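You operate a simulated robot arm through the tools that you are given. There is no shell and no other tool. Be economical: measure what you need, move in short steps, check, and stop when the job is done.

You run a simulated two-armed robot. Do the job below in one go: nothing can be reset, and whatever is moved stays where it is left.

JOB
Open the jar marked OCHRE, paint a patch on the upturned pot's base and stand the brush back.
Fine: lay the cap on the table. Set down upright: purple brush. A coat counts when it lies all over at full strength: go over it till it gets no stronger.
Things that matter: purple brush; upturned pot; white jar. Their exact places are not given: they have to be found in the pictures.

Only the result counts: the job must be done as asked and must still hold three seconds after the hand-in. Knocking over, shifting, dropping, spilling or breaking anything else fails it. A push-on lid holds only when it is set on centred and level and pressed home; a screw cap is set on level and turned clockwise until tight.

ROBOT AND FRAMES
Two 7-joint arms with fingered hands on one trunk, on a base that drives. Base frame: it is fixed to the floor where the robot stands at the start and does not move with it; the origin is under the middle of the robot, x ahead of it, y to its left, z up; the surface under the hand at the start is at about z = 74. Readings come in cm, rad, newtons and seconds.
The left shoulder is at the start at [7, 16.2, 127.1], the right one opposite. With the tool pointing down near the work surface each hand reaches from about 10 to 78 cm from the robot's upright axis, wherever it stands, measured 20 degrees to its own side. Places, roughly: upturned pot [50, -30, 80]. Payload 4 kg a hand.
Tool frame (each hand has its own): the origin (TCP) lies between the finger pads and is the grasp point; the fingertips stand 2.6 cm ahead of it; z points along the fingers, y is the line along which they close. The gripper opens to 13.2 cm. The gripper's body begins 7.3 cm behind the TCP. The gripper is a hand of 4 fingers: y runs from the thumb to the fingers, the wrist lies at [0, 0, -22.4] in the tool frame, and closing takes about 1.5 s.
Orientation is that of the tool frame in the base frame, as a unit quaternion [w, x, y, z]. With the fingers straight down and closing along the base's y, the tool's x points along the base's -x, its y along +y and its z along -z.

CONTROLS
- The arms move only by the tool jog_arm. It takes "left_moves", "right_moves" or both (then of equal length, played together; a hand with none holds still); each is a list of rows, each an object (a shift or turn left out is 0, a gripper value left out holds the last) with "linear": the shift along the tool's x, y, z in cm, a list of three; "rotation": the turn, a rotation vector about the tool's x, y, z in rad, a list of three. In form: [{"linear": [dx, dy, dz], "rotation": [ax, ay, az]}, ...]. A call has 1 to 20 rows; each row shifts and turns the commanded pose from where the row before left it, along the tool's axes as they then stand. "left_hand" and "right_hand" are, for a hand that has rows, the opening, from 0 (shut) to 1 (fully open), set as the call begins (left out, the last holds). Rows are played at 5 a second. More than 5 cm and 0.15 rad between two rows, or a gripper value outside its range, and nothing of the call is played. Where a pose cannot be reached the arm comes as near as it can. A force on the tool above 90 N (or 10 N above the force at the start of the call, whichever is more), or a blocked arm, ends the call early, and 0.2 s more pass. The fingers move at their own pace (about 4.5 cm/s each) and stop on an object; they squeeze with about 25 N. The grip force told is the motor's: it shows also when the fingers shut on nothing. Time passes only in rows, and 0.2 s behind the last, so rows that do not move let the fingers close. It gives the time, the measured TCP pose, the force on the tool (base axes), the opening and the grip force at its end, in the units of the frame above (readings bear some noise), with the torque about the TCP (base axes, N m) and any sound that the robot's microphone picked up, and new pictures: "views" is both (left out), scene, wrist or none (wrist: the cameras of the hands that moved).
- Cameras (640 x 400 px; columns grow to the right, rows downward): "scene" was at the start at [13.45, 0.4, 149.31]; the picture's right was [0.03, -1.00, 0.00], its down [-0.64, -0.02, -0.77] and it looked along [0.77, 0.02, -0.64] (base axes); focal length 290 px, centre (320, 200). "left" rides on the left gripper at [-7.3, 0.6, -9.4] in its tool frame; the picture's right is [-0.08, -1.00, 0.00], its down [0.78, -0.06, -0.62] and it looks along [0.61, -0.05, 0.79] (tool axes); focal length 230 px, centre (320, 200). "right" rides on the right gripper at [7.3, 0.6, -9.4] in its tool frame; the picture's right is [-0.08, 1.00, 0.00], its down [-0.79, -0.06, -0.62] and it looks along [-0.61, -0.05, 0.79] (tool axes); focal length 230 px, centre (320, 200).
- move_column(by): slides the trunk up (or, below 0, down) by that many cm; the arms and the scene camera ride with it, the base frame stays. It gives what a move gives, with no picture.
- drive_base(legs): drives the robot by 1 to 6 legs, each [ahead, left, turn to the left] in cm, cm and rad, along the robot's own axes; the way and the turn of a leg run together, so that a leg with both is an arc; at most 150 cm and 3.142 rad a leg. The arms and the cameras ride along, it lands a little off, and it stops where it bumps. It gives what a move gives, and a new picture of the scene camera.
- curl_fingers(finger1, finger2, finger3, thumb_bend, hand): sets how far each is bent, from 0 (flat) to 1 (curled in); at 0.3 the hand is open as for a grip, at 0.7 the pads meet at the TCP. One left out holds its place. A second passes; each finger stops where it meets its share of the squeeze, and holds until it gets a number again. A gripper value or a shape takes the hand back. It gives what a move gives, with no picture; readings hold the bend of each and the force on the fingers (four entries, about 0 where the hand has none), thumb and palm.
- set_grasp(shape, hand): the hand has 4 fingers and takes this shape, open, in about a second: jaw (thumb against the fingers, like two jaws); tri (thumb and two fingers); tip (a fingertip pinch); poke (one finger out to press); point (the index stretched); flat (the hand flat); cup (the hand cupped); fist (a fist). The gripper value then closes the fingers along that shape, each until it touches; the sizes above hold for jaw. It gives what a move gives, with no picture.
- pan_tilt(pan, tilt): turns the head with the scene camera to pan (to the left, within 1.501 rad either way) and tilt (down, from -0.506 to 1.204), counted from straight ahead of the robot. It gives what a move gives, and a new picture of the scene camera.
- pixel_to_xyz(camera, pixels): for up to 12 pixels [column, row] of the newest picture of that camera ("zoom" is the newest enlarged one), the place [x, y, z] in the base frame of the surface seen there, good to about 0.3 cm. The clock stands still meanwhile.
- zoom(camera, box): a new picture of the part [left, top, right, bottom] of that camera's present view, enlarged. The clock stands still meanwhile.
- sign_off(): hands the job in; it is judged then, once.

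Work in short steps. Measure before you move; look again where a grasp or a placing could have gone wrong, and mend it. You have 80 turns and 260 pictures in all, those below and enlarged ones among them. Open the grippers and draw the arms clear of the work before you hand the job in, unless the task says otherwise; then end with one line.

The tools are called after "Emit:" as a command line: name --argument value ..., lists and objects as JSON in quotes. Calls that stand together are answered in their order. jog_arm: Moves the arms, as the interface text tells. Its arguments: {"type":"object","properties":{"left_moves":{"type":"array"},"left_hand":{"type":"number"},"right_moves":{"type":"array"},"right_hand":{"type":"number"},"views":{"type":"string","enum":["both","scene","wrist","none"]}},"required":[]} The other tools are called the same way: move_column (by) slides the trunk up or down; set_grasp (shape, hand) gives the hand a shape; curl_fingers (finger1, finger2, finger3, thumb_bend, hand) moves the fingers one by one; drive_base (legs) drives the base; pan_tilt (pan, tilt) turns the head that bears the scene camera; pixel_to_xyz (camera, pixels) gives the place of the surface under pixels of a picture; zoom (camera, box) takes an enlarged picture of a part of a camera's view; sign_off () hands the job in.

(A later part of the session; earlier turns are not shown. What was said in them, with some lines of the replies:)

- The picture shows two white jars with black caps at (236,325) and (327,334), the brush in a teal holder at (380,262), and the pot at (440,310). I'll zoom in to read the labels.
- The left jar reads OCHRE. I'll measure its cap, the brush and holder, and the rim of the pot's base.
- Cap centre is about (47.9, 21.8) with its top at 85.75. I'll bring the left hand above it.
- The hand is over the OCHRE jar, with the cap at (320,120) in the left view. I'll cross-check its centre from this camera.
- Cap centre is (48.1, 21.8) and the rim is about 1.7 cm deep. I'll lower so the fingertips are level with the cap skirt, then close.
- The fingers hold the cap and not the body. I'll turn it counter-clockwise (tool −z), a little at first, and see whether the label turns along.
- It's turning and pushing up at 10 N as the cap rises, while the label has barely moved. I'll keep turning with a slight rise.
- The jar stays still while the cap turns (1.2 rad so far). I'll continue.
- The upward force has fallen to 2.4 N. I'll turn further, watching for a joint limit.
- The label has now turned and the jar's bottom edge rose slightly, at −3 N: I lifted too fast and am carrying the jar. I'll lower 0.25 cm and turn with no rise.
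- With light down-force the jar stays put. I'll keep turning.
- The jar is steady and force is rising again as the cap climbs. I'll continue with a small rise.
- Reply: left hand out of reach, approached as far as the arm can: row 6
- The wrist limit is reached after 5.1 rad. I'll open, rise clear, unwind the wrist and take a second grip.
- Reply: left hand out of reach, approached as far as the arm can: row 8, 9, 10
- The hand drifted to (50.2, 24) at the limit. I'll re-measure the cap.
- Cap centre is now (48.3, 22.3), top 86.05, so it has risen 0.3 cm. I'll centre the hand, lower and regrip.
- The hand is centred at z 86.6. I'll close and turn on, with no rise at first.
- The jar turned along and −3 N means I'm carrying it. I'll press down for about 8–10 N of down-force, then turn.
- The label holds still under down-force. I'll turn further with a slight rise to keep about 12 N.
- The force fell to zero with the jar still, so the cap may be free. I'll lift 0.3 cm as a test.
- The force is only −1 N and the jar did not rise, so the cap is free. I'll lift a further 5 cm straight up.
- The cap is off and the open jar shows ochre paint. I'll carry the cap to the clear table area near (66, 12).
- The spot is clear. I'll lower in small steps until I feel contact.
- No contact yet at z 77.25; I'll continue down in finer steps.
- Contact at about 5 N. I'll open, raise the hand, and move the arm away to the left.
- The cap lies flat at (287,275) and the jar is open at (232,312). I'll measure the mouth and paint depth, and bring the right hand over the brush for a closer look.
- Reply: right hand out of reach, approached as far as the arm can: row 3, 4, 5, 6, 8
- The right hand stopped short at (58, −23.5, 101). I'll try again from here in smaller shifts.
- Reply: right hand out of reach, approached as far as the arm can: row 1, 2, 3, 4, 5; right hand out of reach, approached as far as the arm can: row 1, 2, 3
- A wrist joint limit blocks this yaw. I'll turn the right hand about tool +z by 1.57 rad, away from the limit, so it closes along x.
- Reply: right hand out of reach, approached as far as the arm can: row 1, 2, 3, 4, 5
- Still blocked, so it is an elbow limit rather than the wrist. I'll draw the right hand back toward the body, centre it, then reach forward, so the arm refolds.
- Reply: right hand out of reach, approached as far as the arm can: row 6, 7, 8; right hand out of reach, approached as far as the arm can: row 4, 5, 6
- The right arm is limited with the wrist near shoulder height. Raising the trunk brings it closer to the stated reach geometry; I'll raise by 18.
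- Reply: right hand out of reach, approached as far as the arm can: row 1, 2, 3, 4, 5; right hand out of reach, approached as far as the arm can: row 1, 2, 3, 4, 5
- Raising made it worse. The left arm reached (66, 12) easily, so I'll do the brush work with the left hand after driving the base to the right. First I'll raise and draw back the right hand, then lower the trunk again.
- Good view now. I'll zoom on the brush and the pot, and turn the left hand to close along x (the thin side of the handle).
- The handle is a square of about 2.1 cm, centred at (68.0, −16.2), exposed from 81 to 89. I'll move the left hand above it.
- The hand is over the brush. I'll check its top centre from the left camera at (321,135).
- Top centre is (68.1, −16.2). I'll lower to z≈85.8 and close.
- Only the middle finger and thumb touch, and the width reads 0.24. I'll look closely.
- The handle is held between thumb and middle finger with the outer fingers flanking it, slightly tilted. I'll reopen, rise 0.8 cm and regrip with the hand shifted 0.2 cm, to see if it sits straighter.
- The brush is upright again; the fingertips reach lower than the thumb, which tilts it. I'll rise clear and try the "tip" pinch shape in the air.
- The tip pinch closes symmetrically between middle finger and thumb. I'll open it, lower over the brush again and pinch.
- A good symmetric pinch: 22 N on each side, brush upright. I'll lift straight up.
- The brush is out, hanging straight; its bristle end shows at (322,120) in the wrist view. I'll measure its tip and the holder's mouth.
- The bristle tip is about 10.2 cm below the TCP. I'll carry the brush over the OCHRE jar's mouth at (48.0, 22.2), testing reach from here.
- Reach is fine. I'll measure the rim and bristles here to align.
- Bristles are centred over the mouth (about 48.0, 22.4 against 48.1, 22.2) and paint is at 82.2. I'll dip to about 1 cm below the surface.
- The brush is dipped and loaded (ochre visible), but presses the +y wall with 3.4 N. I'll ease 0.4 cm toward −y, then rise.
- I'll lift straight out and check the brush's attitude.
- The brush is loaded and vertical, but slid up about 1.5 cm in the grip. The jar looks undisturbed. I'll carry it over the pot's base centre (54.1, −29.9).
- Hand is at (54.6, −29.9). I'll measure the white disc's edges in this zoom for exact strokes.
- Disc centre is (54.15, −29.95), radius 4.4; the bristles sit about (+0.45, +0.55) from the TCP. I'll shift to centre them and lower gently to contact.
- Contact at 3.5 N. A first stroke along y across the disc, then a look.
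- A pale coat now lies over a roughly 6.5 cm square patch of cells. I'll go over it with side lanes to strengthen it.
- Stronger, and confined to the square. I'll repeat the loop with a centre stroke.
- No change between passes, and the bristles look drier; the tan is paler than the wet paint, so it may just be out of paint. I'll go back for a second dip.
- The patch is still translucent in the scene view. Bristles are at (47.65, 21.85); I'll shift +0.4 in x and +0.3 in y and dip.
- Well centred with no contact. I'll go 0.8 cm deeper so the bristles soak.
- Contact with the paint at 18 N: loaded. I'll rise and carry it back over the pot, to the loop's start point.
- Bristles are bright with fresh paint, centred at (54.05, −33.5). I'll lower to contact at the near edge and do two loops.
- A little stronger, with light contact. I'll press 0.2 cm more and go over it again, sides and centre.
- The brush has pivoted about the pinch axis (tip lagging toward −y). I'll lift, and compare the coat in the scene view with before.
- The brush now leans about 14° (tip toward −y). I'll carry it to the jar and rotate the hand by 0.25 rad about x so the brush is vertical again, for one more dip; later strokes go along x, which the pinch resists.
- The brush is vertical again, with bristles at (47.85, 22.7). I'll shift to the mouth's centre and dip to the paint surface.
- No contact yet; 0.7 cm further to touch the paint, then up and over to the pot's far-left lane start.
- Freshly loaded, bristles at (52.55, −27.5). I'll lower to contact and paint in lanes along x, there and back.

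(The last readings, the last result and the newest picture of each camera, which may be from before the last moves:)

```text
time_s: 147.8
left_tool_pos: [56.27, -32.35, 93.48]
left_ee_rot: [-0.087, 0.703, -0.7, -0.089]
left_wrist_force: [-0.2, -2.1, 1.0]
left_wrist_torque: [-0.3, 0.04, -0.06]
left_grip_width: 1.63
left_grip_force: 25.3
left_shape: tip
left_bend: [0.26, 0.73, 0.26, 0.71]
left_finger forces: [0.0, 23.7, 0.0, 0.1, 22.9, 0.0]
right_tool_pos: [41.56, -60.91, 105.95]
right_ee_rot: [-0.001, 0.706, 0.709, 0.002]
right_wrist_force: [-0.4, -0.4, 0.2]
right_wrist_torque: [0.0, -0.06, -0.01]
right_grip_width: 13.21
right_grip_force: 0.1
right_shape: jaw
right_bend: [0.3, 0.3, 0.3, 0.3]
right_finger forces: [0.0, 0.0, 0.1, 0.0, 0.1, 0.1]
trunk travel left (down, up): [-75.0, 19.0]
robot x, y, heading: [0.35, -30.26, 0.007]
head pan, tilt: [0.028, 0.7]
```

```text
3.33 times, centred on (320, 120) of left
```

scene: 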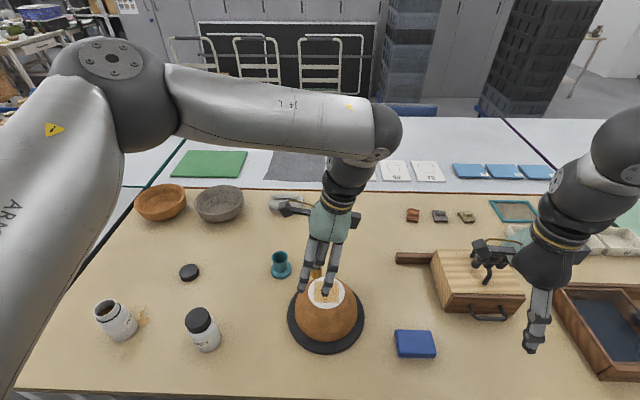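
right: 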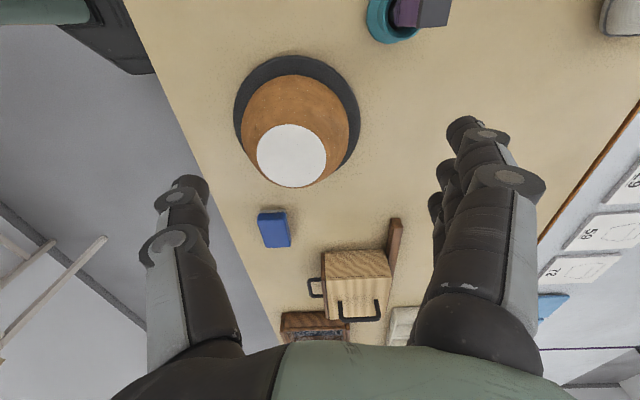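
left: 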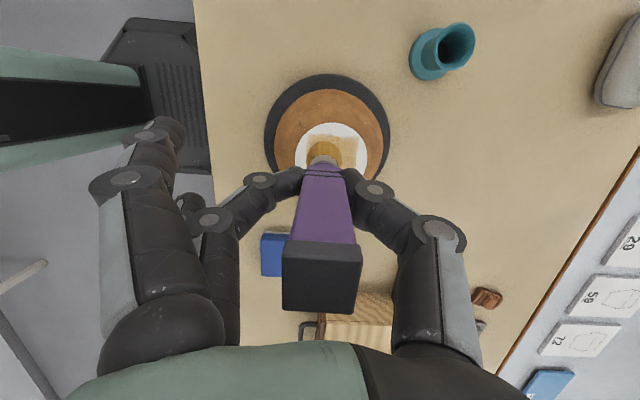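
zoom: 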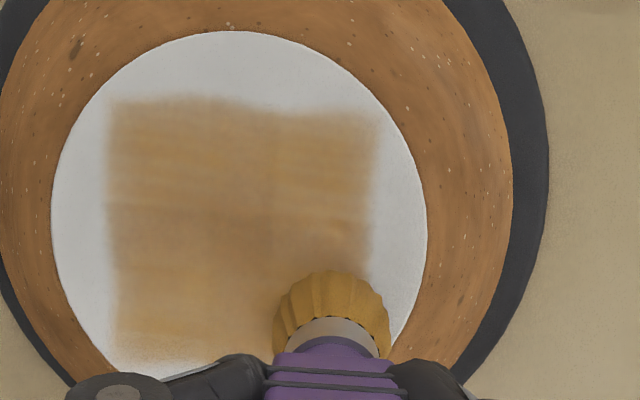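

It grew richer, so it wasn't yet at full strength; the upper right is still paler. I'll press slightly more and do two more full passes.

Emit:
jog_arm --left_moves '[{"linear": [0.03, 1, 0.12]}, {"linear": [0, 1, 0]}, {"linear": [0, 1, 0]}, {"linear": [0, 1, 0]}, {"linear": [-1.017, 0, 0.26]}, {"linear": [-1.017, 0, 0.26]}, {"linear": [0, -1, 0]}, {"linear": [0, -1, 0]}, {"linear": [0, -1, 0]}, {"linear": [0, -1, 0]}, {"linear": [-1.017, 0, 0.26]}, {"linear": [-1.017, 0, 0.26]}, {"linear": [0, 1, 0]}, {"linear": [0, 1, 0]}, {"linear": [0, 1, 0]}, {"linear": [0, 1, 0]}]' --left_hand 0 --views "none"

Emit:
jog_arm --left_moves '[{"linear": [0, -1, 0]}, {"linear": [0, -1, 0]}, {"linear": [0, -1, 0]}, {"linear": [0, -1, 0]}, {"linear": [1.017, 0, -0.26]}, {"linear": [1.017, 0, -0.26]}, {"linear": [0, 1, 0]}, {"linear": [0, 1, 0]}, {"linear": [0, 1, 0]}, {"linear": [0, 1, 0]}, {"linear": [1.017, 0, -0.26]}, {"linear": [1.017, 0, -0.26]}, {"linear": [0, -1, 0]}, {"linear": [0, -1, 0]}, {"linear": [0, -1, 0]}, {"linear": [0, -1, 0]}]' --left_hand 0 --views "none"

Emit:
zoom --camera "left" --box '[224, 60, 416, 180]'

```text
time_s: 151.2
left_tool_pos: [52.1, -28.18, 93.51]
left_ee_rot: [-0.088, 0.704, -0.699, -0.088]
left_wrist_force: [-0.3, -1.6, -0.7]
left_wrist_torque: [-0.3, 0.01, -0.07]
left_grip_width: 1.61
left_grip_force: 25.1
left_shape: tip
left_bend: [0.26, 0.73, 0.26, 0.71]
left_finger forces: [0.0, 23.6, 0.0, 0.0, 22.7, 0.1]
right_tool_pos: [41.42, -61.01, 105.9]
right_ee_rot: [-0.001, 0.706, 0.708, 0.002]
right_wrist_force: [-0.5, -0.2, 0.2]
right_wrist_torque: [0.0, 0.0, -0.04]
right_grip_width: 13.19
right_grip_force: 0.1
right_shape: jaw
right_bend: [0.3, 0.3, 0.3, 0.3]
right_finger forces: [0.1, 0.0, 0.1, 0.0, 0.1, 0.1]
trunk travel left (down, up): [-75.0, 19.0]
robot x, y, heading: [0.17, -30.22, 0.001]
head pan, tilt: [0.028, 0.7]
```

```text
time_s: 154.6
left_tool_pos: [56.15, -32.36, 93.54]
left_ee_rot: [-0.088, 0.703, -0.7, -0.088]
left_wrist_force: [-0.2, -1.7, -0.2]
left_wrist_torque: [-0.32, 0.06, -0.06]
left_grip_width: 1.62
left_grip_force: 25.2
left_shape: tip
left_bend: [0.26, 0.73, 0.26, 0.71]
left_finger forces: [0.0, 23.7, 0.1, 0.1, 22.5, 0.0]
right_tool_pos: [41.45, -60.94, 105.82]
right_ee_rot: [-0.001, 0.705, 0.709, 0.002]
right_wrist_force: [0.3, 0.3, 1.1]
right_wrist_torque: [-0.02, -0.01, -0.01]
right_grip_width: 13.21
right_grip_force: 0.0
right_shape: jaw
right_bend: [0.3, 0.3, 0.3, 0.3]
right_finger forces: [0.0, 0.1, 0.0, 0.0, 0.0, 0.1]
trunk travel left (down, up): [-75.0, 19.0]
robot x, y, heading: [-0.2, -30.02, 0.007]
head pan, tilt: [0.028, 0.7]
```

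```text
3.33 times, centred on (320, 120) of left
```

zoom: 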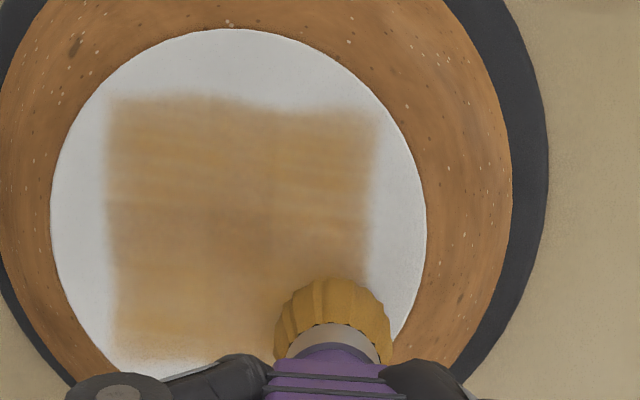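

Now even all over. One more double pass with a firmer press to confirm it gets no stronger.

Emit:
jog_arm --left_moves '[{"linear": [0.06, 0, 0.25]}, {"linear": [0, 1, 0]}, {"linear": [0, 1, 0]}, {"linear": [0, 1, 0]}, {"linear": [0, 1, 0]}, {"linear": [-1.017, 0, 0.26]}, {"linear": [-1.017, 0, 0.26]}, {"linear": [0, -1, 0]}, {"linear": [0, -1, 0]}, {"linear": [0, -1, 0]}, {"linear": [0, -1, 0]}, {"linear": [-1.017, 0, 0.26]}, {"linear": [-1.017, 0, 0.26]}, {"linear": [0, 1, 0]}, {"linear": [0, 1, 0]}, {"linear": [0, 1, 0]}, {"linear": [0, 1, 0]}]' --left_hand 0 --views "none"

Emit:
jog_arm --left_moves '[{"linear": [0, -1, 0]}, {"linear": [0, -1, 0]}, {"linear": [0, -1, 0]}, {"linear": [0, -1, 0]}, {"linear": [1.017, 0, -0.26]}, {"linear": [1.017, 0, -0.26]}, {"linear": [0, 1, 0]}, {"linear": [0, 1, 0]}, {"linear": [0, 1, 0]}, {"linear": [0, 1, 0]}, {"linear": [1.017, 0, -0.26]}, {"linear": [1.017, 0, -0.26]}, {"linear": [0, -1, 0]}, {"linear": [0, -1, 0]}, {"linear": [0, -1, 0]}, {"linear": [0, -1, 0]}]' --left_hand 0 --views "none"

Emit:
zoom --camera "left" --box '[224, 60, 416, 180]'

```text
time_s: 158.2
left_tool_pos: [52.16, -28.13, 93.29]
left_ee_rot: [-0.087, 0.703, -0.7, -0.088]
left_wrist_force: [-0.7, -1.7, 0.6]
left_wrist_torque: [-0.27, 0.01, -0.05]
left_grip_width: 1.61
left_grip_force: 25.5
left_shape: tip
left_bend: [0.26, 0.73, 0.26, 0.71]
left_finger forces: [0.0, 23.8, 0.0, 0.1, 22.7, 0.0]
right_tool_pos: [41.51, -60.95, 106.05]
right_ee_rot: [0.0, 0.705, 0.709, 0.001]
right_wrist_force: [0.6, 1.0, 0.1]
right_wrist_torque: [-0.04, -0.03, 0.02]
right_grip_width: 13.18
right_grip_force: 0.1
right_shape: jaw
right_bend: [0.3, 0.3, 0.3, 0.3]
right_finger forces: [0.0, 0.0, 0.1, 0.0, 0.0, 0.0]
trunk travel left (down, up): [-75.0, 19.0]
robot x, y, heading: [0.21, -30.59, -0.002]
head pan, tilt: [0.028, 0.7]
```

```text
time_s: 161.6
left_tool_pos: [56.21, -32.19, 93.21]
left_ee_rot: [-0.089, 0.703, -0.7, -0.088]
left_wrist_force: [0.2, -1.6, 0.3]
left_wrist_torque: [-0.3, 0.08, -0.03]
left_grip_width: 1.6
left_grip_force: 24.8
left_shape: tip
left_bend: [0.26, 0.73, 0.26, 0.71]
left_finger forces: [0.0, 23.9, 0.0, 0.1, 22.4, 0.1]
right_tool_pos: [41.41, -60.89, 106.0]
right_ee_rot: [-0.001, 0.705, 0.709, 0.001]
right_wrist_force: [-0.5, -0.3, -0.2]
right_wrist_torque: [-0.03, 0.01, -0.01]
right_grip_width: 13.2
right_grip_force: 0.1
right_shape: jaw
right_bend: [0.3, 0.3, 0.3, 0.3]
right_finger forces: [0.0, 0.1, 0.1, 0.0, 0.0, 0.0]
trunk travel left (down, up): [-75.0, 19.0]
robot x, y, heading: [-0.35, -30.06, 0.002]
head pan, tilt: [0.028, 0.7]
```

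```text
3.33 times, centred on (320, 120) of left
```

zoom: 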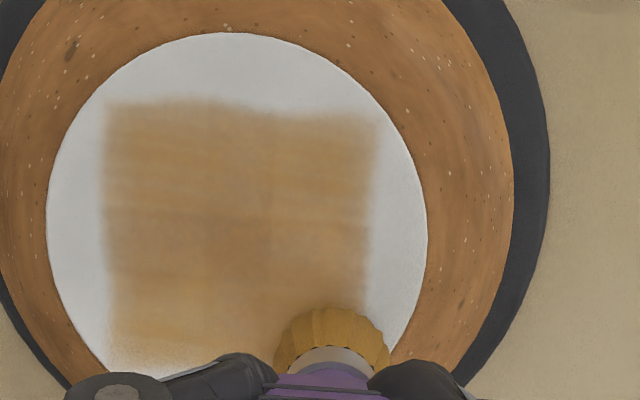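

Slightly richer still, and the brush remains loaded. Another double pass, pressing 0.25 cm further.

Emit:
jog_arm --left_moves '[{"linear": [0.06, 0, 0.25]}, {"linear": [0, 1, 0]}, {"linear": [0, 1, 0]}, {"linear": [0, 1, 0]}, {"linear": [0, 1, 0]}, {"linear": [-1.017, 0, 0.26]}, {"linear": [-1.017, 0, 0.26]}, {"linear": [0, -1, 0]}, {"linear": [0, -1, 0]}, {"linear": [0, -1, 0]}, {"linear": [0, -1, 0]}, {"linear": [-1.017, 0, 0.26]}, {"linear": [-1.017, 0, 0.26]}, {"linear": [0, 1, 0]}, {"linear": [0, 1, 0]}, {"linear": [0, 1, 0]}, {"linear": [0, 1, 0]}]' --left_hand 0 --views "none"

Emit:
jog_arm --left_moves '[{"linear": [0, -1, 0]}, {"linear": [0, -1, 0]}, {"linear": [0, -1, 0]}, {"linear": [0, -1, 0]}, {"linear": [1.017, 0, -0.26]}, {"linear": [1.017, 0, -0.26]}, {"linear": [0, 1, 0]}, {"linear": [0, 1, 0]}, {"linear": [0, 1, 0]}, {"linear": [0, 1, 0]}, {"linear": [1.017, 0, -0.26]}, {"linear": [1.017, 0, -0.26]}, {"linear": [0, -1, 0]}, {"linear": [0, -1, 0]}, {"linear": [0, -1, 0]}, {"linear": [0, -1, 0]}]' --left_hand 0 --views "none"

Emit:
zoom --camera "left" --box '[224, 60, 416, 180]'

```text
time_s: 165.2
left_tool_pos: [52.26, -28.06, 92.89]
left_ee_rot: [-0.087, 0.704, -0.7, -0.087]
left_wrist_force: [-0.3, -1.7, 0.8]
left_wrist_torque: [-0.26, 0.05, -0.04]
left_grip_width: 1.59
left_grip_force: 25.0
left_shape: tip
left_bend: [0.26, 0.73, 0.26, 0.71]
left_finger forces: [0.1, 24.0, 0.0, 0.0, 22.6, 0.1]
right_tool_pos: [41.48, -60.9, 105.89]
right_ee_rot: [0.0, 0.706, 0.708, 0.001]
right_wrist_force: [0.7, 0.5, -0.2]
right_wrist_torque: [0.02, 0.0, 0.0]
right_grip_width: 13.2
right_grip_force: 0.0
right_shape: jaw
right_bend: [0.3, 0.3, 0.3, 0.3]
right_finger forces: [0.1, 0.1, 0.0, 0.1, 0.0, 0.0]
trunk travel left (down, up): [-75.0, 19.0]
robot x, y, heading: [0.35, -30.23, 0.003]
head pan, tilt: [0.028, 0.7]
```

```text
time_s: 168.6
left_tool_pos: [56.22, -32.19, 92.9]
left_ee_rot: [-0.088, 0.703, -0.701, -0.088]
left_wrist_force: [-0.1, -1.8, 2.9]
left_wrist_torque: [-0.24, 0.06, -0.07]
left_grip_width: 1.63
left_grip_force: 25.2
left_shape: tip
left_bend: [0.26, 0.73, 0.26, 0.71]
left_finger forces: [0.1, 24.5, 0.0, 0.0, 22.7, 0.1]
right_tool_pos: [41.44, -60.91, 106.0]
right_ee_rot: [-0.001, 0.706, 0.708, 0.002]
right_wrist_force: [-1.0, 0.6, 0.8]
right_wrist_torque: [0.01, 0.0, 0.01]
right_grip_width: 13.19
right_grip_force: 0.0
right_shape: jaw
right_bend: [0.3, 0.3, 0.3, 0.3]
right_finger forces: [0.0, 0.0, 0.0, 0.0, 0.0, 0.0]
trunk travel left (down, up): [-75.0, 19.0]
robot x, y, heading: [0.21, -30.53, 0.004]
head pan, tilt: [0.028, 0.7]
```

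```text
3.33 times, centred on (320, 120) of left
```

zoom: 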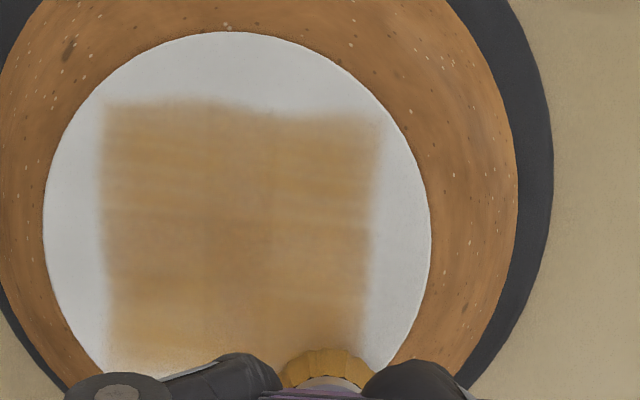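

The coat looks uniform and unchanged. I'll lift away to above the holder, and compare the coat in the scene view.

Emit:
jog_arm --left_moves '[{"linear": [-0.82, 0, -3.23]}, {"linear": [-0.82, 0, -3.23]}, {"linear": [-0.82, 0, -3.23]}, {"linear": [-3.08, -2.36, 0.79]}, {"linear": [-3.08, -2.36, 0.79]}, {"linear": [-3.08, -2.36, 0.79]}, {"linear": [-3.08, -2.36, 0.79]}, {"linear": [-3.08, -2.36, 0.79]}, {"linear": [0, 0, 0]}]' --left_hand 0

Emit:
zoom --camera "scene" --box '[256, 250, 384, 330]'

Emit:
pixel_to_xyz --camera "left" --pixels '[[322, 155], [322, 160], [322, 165], [313, 165], [336, 165], [325, 180], [325, 200], [325, 220], [325, 235]]'

```text
time_s: 170.6
left_tool_pos: [67.74, -16.56, 103.12]
left_ee_rot: [-0.088, 0.703, -0.7, -0.088]
left_wrist_force: [0.1, -1.6, -0.5]
left_wrist_torque: [-0.24, 0.09, -0.08]
left_grip_width: 1.59
left_grip_force: 24.9
left_shape: tip
left_bend: [0.26, 0.73, 0.26, 0.71]
left_finger forces: [0.1, 24.0, 0.1, 0.0, 22.4, 0.0]
right_tool_pos: [41.48, -61.09, 106.01]
right_ee_rot: [0.0, 0.706, 0.708, 0.001]
right_wrist_force: [-0.6, -0.3, 0.9]
right_wrist_torque: [-0.02, -0.02, -0.02]
right_grip_width: 13.16
right_grip_force: 0.0
right_shape: jaw
right_bend: [0.3, 0.3, 0.3, 0.3]
right_finger forces: [0.1, 0.1, 0.0, 0.0, 0.1, 0.0]
trunk travel left (down, up): [-75.0, 19.0]
robot x, y, heading: [0.02, -30.49, -0.001]
head pan, tilt: [0.028, 0.7]
```

scene: 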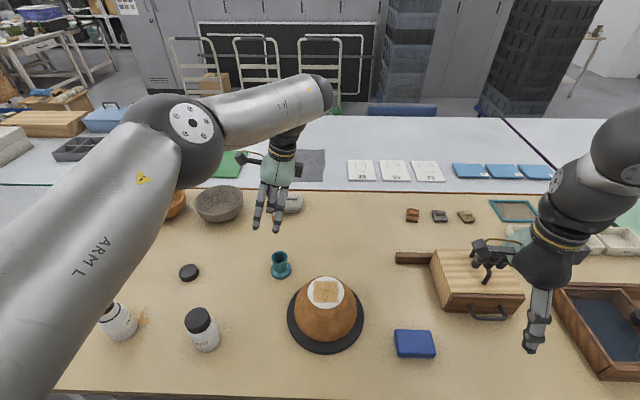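
left: 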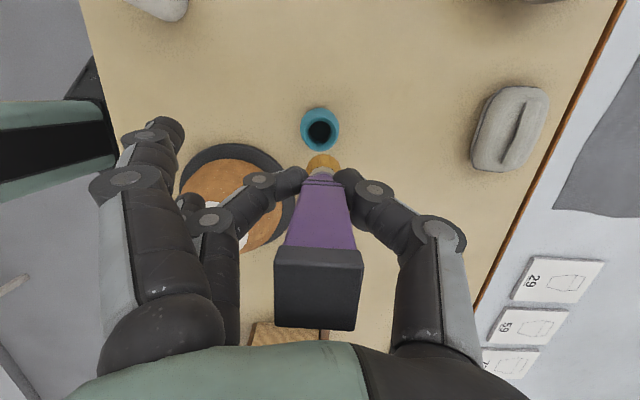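

```text
5.00 times, centred on (320, 290) of scene
```

zoom: 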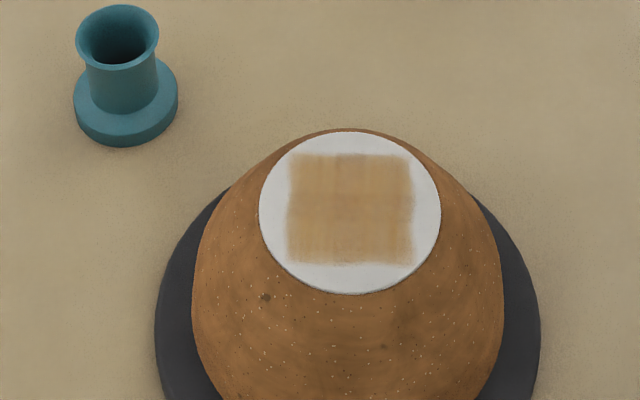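

```text
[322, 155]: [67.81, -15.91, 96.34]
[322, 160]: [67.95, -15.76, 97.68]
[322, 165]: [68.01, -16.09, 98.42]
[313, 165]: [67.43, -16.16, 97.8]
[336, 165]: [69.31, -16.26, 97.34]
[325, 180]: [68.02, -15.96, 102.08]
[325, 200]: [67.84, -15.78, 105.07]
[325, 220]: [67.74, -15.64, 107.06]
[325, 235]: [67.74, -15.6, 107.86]
```

The brush hangs vertical and the coat appears the same as before. I'll measure the holder's mouth at (320,130) in the wrist view for the return.

Emit:
pixel_to_xyz --camera "left" --pixels '[[302, 128], [338, 128], [320, 110], [308, 118], [332, 118], [306, 142], [320, 130], [312, 158], [334, 158], [322, 156]]'

Emit:
zoom --camera "left" --box '[256, 90, 384, 170]'

Emit:
pixel_to_xyz --camera "scene" --pixels '[[272, 256], [287, 256], [279, 252], [280, 263], [280, 270]]'

```text
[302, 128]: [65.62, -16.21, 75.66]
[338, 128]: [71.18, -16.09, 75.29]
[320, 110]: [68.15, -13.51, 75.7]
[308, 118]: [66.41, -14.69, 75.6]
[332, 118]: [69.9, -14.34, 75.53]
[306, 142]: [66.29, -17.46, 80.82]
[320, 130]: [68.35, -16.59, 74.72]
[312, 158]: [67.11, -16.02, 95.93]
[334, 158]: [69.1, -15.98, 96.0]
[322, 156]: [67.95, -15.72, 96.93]
```

```text
5.00 times, centred on (320, 130) of left
```

zoom: 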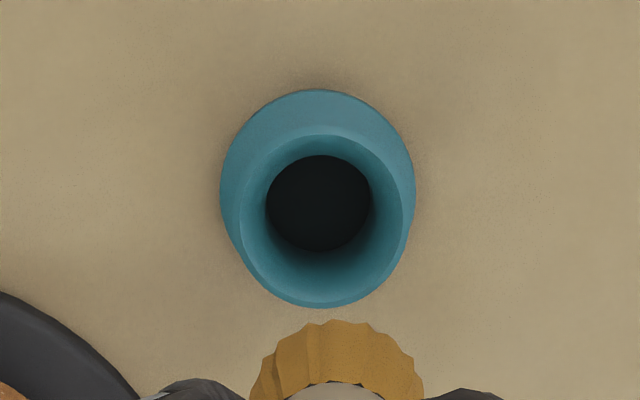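

```text
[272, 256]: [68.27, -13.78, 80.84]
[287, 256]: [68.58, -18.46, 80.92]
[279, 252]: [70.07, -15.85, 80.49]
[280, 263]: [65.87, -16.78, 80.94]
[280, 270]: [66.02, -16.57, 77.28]
```

Holder mouth centre is (68.2, −16.2); bristles at (68.1, −16.85). I'll shift and lower until the tip is just above the rim.

Emit:
jog_arm --left_moves '[{"linear": [-0.63, -0.1, 0.16]}, {"linear": [0.988, 0, 3.876]}, {"linear": [0.988, 0, 3.876]}, {"linear": [0.74, 0, 2.91]}, {"linear": [0, 0, 0]}]' --left_hand 0 --views "wrist"

Emit:
zoom --camera "left" --box '[240, 90, 400, 190]'

Emit:
zoom --camera "scene" --box '[232, 225, 328, 285]'

```text
time_s: 171.8
left_tool_pos: [68.08, -15.88, 91.85]
left_ee_rot: [-0.088, 0.703, -0.7, -0.088]
left_wrist_force: [-0.6, -1.9, 0.1]
left_wrist_torque: [-0.26, 0.07, -0.04]
left_grip_width: 1.57
left_grip_force: 24.9
left_shape: tip
left_bend: [0.26, 0.73, 0.26, 0.71]
left_finger forces: [0.1, 24.0, 0.0, 0.1, 22.1, 0.0]
right_tool_pos: [41.48, -60.97, 105.94]
right_ee_rot: [-0.001, 0.706, 0.708, 0.002]
right_wrist_force: [0.5, 0.3, 0.7]
right_wrist_torque: [-0.04, -0.02, 0.04]
right_grip_width: 13.2
right_grip_force: 0.1
right_shape: jaw
right_bend: [0.3, 0.3, 0.3, 0.3]
right_finger forces: [0.0, 0.0, 0.0, 0.0, 0.0, 0.0]
trunk travel left (down, up): [-75.0, 19.0]
robot x, y, heading: [-0.05, -30.27, -0.001]
head pan, tilt: [0.028, 0.7]
```

left: 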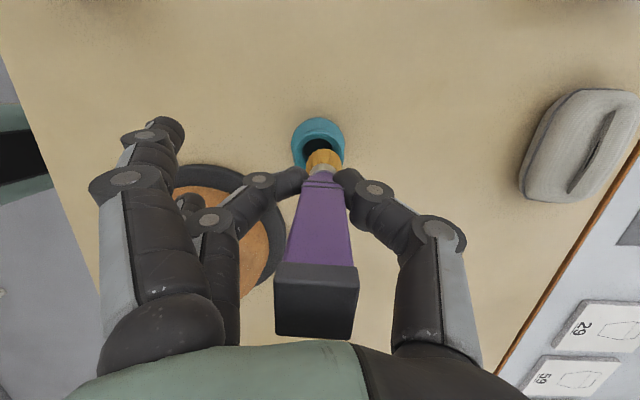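

```text
4.00 times, centred on (320, 140) of left
```

zoom: 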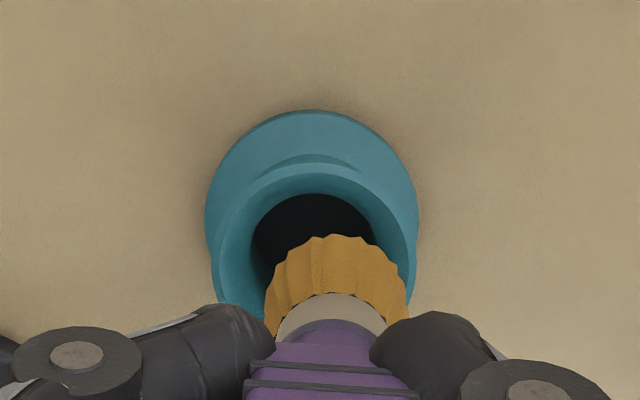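

```text
6.67 times, centred on (280, 255) of scene
```

zoom: 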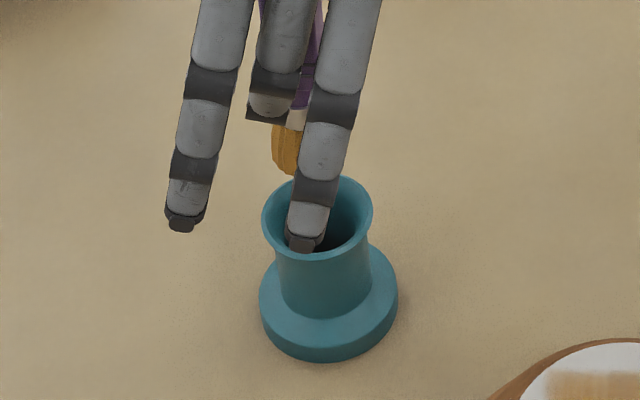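

Close to aligned; I'll verify bristle versus rim positions numerically.

Emit:
pixel_to_xyz --camera "left" --pixels '[[308, 164], [340, 164], [324, 151], [311, 155], [336, 155], [295, 150], [343, 150], [297, 160], [322, 138], [303, 165]]'

```text
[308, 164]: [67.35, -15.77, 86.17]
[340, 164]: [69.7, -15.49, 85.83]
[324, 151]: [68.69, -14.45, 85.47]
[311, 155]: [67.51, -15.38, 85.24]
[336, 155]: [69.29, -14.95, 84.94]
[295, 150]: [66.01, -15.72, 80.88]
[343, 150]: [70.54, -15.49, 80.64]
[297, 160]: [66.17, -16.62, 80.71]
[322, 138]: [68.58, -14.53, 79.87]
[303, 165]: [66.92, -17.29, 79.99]
```

Bristles at (68.5, −15.6) against the mouth (68.3, −16.15). I'll correct by (−0.2, −0.5) and lower into the holder in small steps.

Emit:
jog_arm --left_moves '[{"linear": [0.485, 0.2, -0.124]}, {"linear": [0.37, 0, 1.454]}, {"linear": [0.37, 0, 1.454]}, {"linear": [0.247, 0, 0.969]}, {"linear": [0.247, 0, 0.969]}, {"linear": [0, 0, 0]}]' --left_hand 0 --views "wrist"

Emit:
zoom --camera "left" --box '[240, 90, 400, 190]'

Emit:
zoom --camera "scene" --box '[232, 225, 328, 285]'

```text
time_s: 173.2
left_tool_pos: [67.78, -16.29, 86.93]
left_ee_rot: [-0.088, 0.704, -0.7, -0.089]
left_wrist_force: [-1.0, -2.4, 0.0]
left_wrist_torque: [-0.27, 0.09, -0.03]
left_grip_width: 1.57
left_grip_force: 24.5
left_shape: tip
left_bend: [0.26, 0.73, 0.26, 0.71]
left_finger forces: [0.0, 24.0, 0.0, 0.0, 22.0, 0.1]
right_tool_pos: [41.45, -60.88, 105.98]
right_ee_rot: [-0.001, 0.706, 0.708, 0.002]
right_wrist_force: [-0.7, -0.7, -0.7]
right_wrist_torque: [0.03, -0.02, -0.02]
right_grip_width: 13.19
right_grip_force: 0.1
right_shape: jaw
right_bend: [0.3, 0.3, 0.3, 0.3]
right_finger forces: [0.0, 0.0, 0.0, 0.0, 0.1, 0.0]
trunk travel left (down, up): [-75.0, 19.0]
robot x, y, heading: [0.11, -30.25, 0.004]
head pan, tilt: [0.028, 0.7]
```

left: 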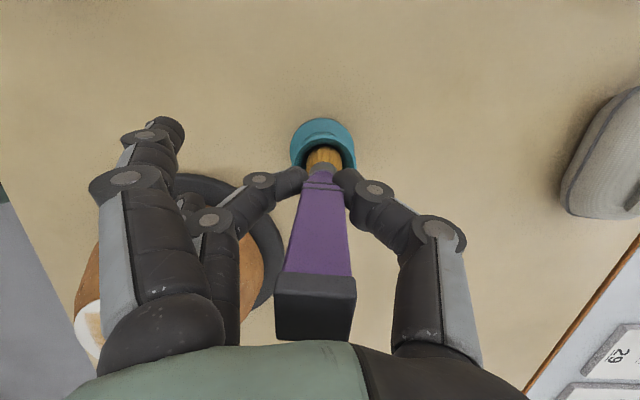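

```text
4.00 times, centred on (320, 140) of left
```

zoom: 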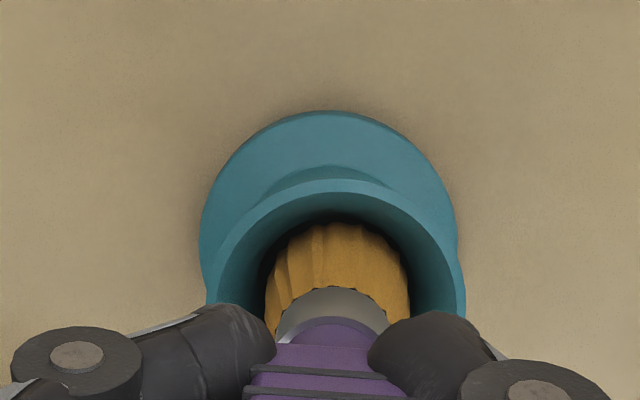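

```text
6.67 times, centred on (280, 255) of scene
```

zoom: 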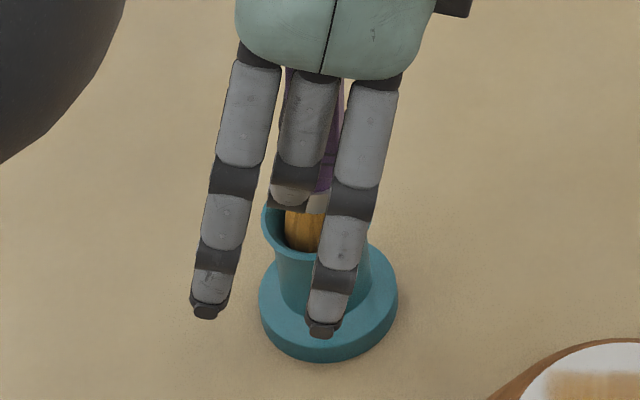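

The bristles are inside, no contact. I'll lower another 2.8 cm gently.

Emit:
jog_arm --left_moves '[{"linear": [0.247, 0, 0.969]}, {"linear": [0.198, 0, 0.775]}, {"linear": [0.124, 0, 0.485]}, {"linear": [0.124, 0, 0.485]}, {"linear": [0, 0, 0]}]' --left_hand 0 --views "wrist"

Emit:
zoom --camera "scene" --box '[232, 225, 328, 285]'

```text
time_s: 174.4
left_tool_pos: [67.65, -16.24, 84.21]
left_ee_rot: [-0.088, 0.704, -0.7, -0.089]
left_wrist_force: [-0.2, -2.7, -0.8]
left_wrist_torque: [-0.36, 0.06, -0.07]
left_grip_width: 1.61
left_grip_force: 25.0
left_shape: tip
left_bend: [0.26, 0.73, 0.26, 0.71]
left_finger forces: [0.0, 23.8, 0.0, 0.0, 22.5, 0.1]
right_tool_pos: [41.48, -60.98, 105.97]
right_ee_rot: [-0.001, 0.706, 0.708, 0.002]
right_wrist_force: [-0.2, 0.8, 0.8]
right_wrist_torque: [0.03, 0.02, 0.0]
right_grip_width: 13.23
right_grip_force: 0.1
right_shape: jaw
right_bend: [0.3, 0.3, 0.3, 0.3]
right_finger forces: [0.1, 0.1, 0.0, 0.0, 0.0, 0.0]
trunk travel left (down, up): [-75.0, 19.0]
robot x, y, heading: [-0.01, -30.29, 0.008]
head pan, tilt: [0.028, 0.7]
```

left: 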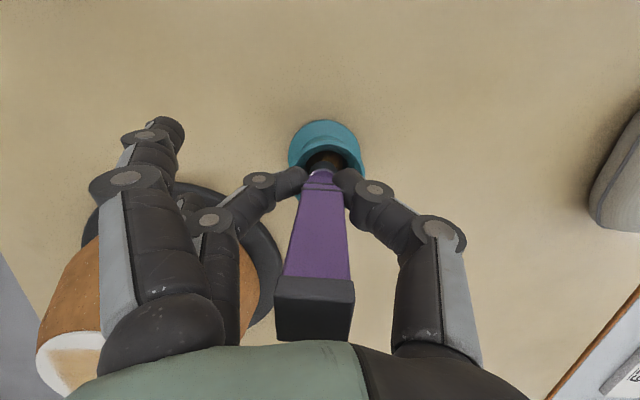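

```text
6.67 times, centred on (280, 255) of scene
```

zoom: 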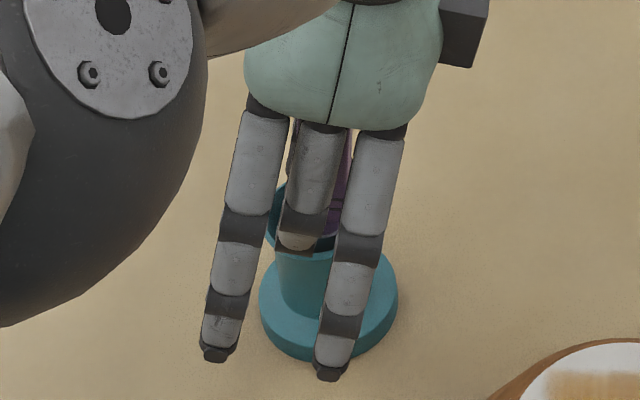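

Tip is about 0.7 cm above the seat, with no contact force. I'll open the pinch, wait, and check before rising.

Emit:
jog_arm --left_moves '[{"linear": [0, 0, 0]}, {"linear": [0, 0, 0]}, {"linear": [0, 0, 0]}, {"linear": [0, 0, 0]}, {"linear": [0, 0, 0]}, {"linear": [0, 0, 0]}, {"linear": [0, 0, 0]}, {"linear": [0, 0, 0]}]' --left_hand 1 --views "wrist"

Emit:
zoom --camera "scene" --box '[232, 225, 328, 285]'

```text
time_s: 176.2
left_tool_pos: [67.6, -16.23, 84.15]
left_ee_rot: [-0.088, 0.703, -0.7, -0.089]
left_wrist_force: [-1.0, -0.7, -0.5]
left_wrist_torque: [0.03, -0.01, -0.01]
left_grip_width: 13.2
left_grip_force: 0.2
left_shape: tip
left_bend: [0.0, 0.3, 0.0, 0.3]
left_finger forces: [0.0, 0.0, 0.0, 0.0, 0.1, 0.1]
right_tool_pos: [41.48, -61.01, 106.03]
right_ee_rot: [0.0, 0.706, 0.708, 0.001]
right_wrist_force: [-0.8, -0.1, 0.1]
right_wrist_torque: [-0.01, 0.0, -0.01]
right_grip_width: 13.21
right_grip_force: 0.1
right_shape: jaw
right_bend: [0.3, 0.3, 0.3, 0.3]
right_finger forces: [0.0, 0.0, 0.1, 0.0, 0.1, 0.0]
trunk travel left (down, up): [-75.0, 19.0]
robot x, y, heading: [0.41, -30.34, 0.003]
head pan, tilt: [0.028, 0.7]
```

left: 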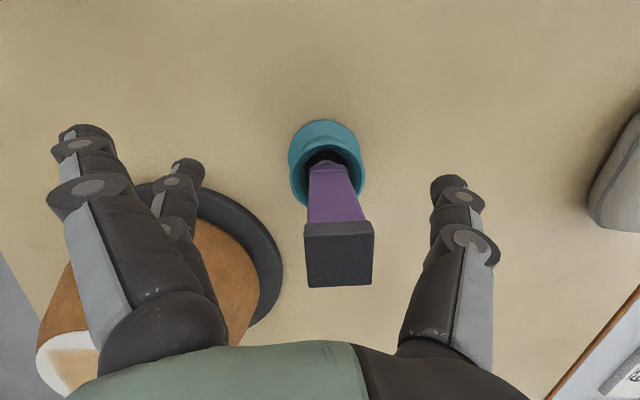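

```text
6.67 times, centred on (280, 255) of scene
```

zoom: 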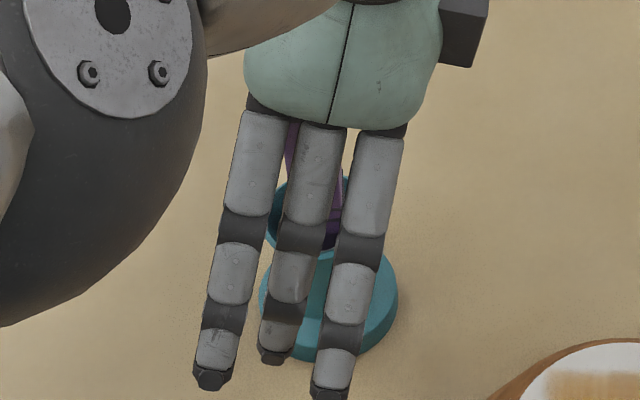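

The brush dropped into its holder and stands by itself. I'll raise straight up clear of it, then withdraw.

Emit:
jog_arm --left_moves '[{"linear": [-0.494, 0, -1.938]}, {"linear": [-0.741, 0, -2.907]}, {"linear": [-0.988, 0, -3.876]}, {"linear": [-0.988, 0, -3.876]}, {"linear": [-0.988, 0, -3.876]}, {"linear": [-0.988, 0, -3.876]}, {"linear": [-0.988, 0, -3.876]}, {"linear": [-3, 3, 0]}, {"linear": [-3, 3, 0]}, {"linear": [-3, 3, 0]}, {"linear": [-3, 3, 0]}, {"linear": [-3, 3, 0]}, {"linear": [-3, 3, 0]}, {"linear": [0, 0, 0]}]' --left_hand 1 --views "scene"

Emit:
zoom --camera "scene" --box '[240, 225, 368, 345]'

Emit:
zoom --camera "scene" --box '[80, 250, 240, 350]'

```text
time_s: 179.2
left_tool_pos: [49.81, 1.09, 113.43]
left_ee_rot: [-0.087, 0.704, -0.7, -0.089]
left_wrist_force: [0.0, -0.3, -0.9]
left_wrist_torque: [0.02, 0.04, 0.03]
left_grip_width: 13.17
left_grip_force: 0.0
left_shape: tip
left_bend: [0.0, 0.3, 0.0, 0.3]
left_finger forces: [0.1, 0.0, 0.0, 0.1, 0.0, 0.0]
right_tool_pos: [41.47, -60.92, 105.86]
right_ee_rot: [-0.001, 0.706, 0.709, 0.002]
right_wrist_force: [0.6, 0.1, -0.9]
right_wrist_torque: [0.0, 0.02, 0.02]
right_grip_width: 13.2
right_grip_force: 0.0
right_shape: jaw
right_bend: [0.3, 0.3, 0.3, 0.3]
right_finger forces: [0.0, 0.0, 0.0, 0.1, 0.0, 0.1]
trunk travel left (down, up): [-75.0, 19.0]
robot x, y, heading: [-0.05, -30.46, 0.001]
head pan, tilt: [0.028, 0.7]
```

scene: 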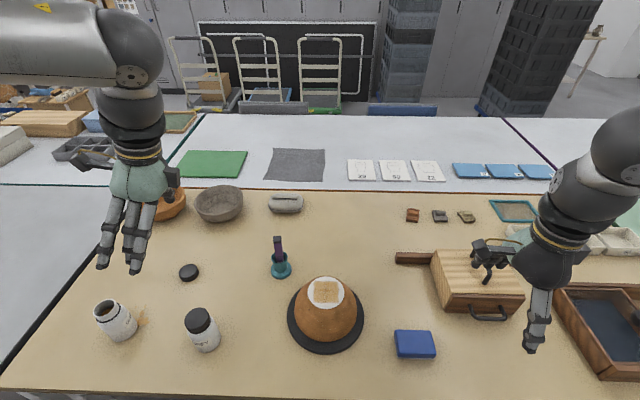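

```text
3.33 times, centred on (304, 285) of scene
```

zoom: 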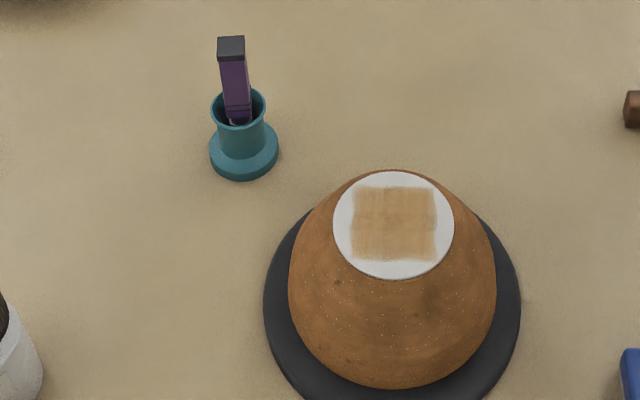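

```text
4.00 times, centred on (160, 300) of scene
```

zoom: 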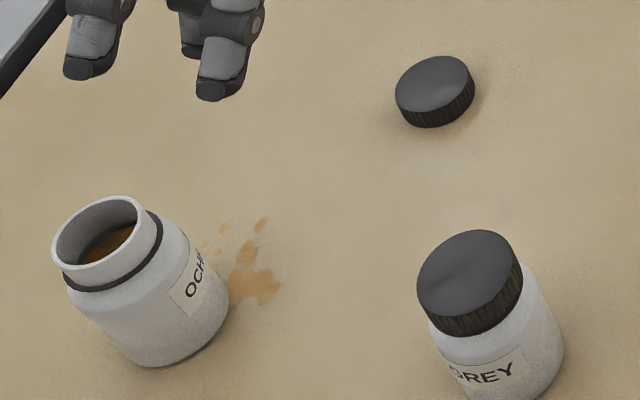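

The brush stands in its holder and the cap lies flat on the table. The jar is open and upright, the patch is coated evenly, and both hands are open and clear. I'm handing in.

Emit:
sign_off

```text
The job is handed in.
```

I opened the OCHRE jar and laid its cap flat on the table. I painted the patch on the pot's base until further passes made no visible difference, and the purple brush stands upright in its holder. I judged full strength by eye from the pictures.
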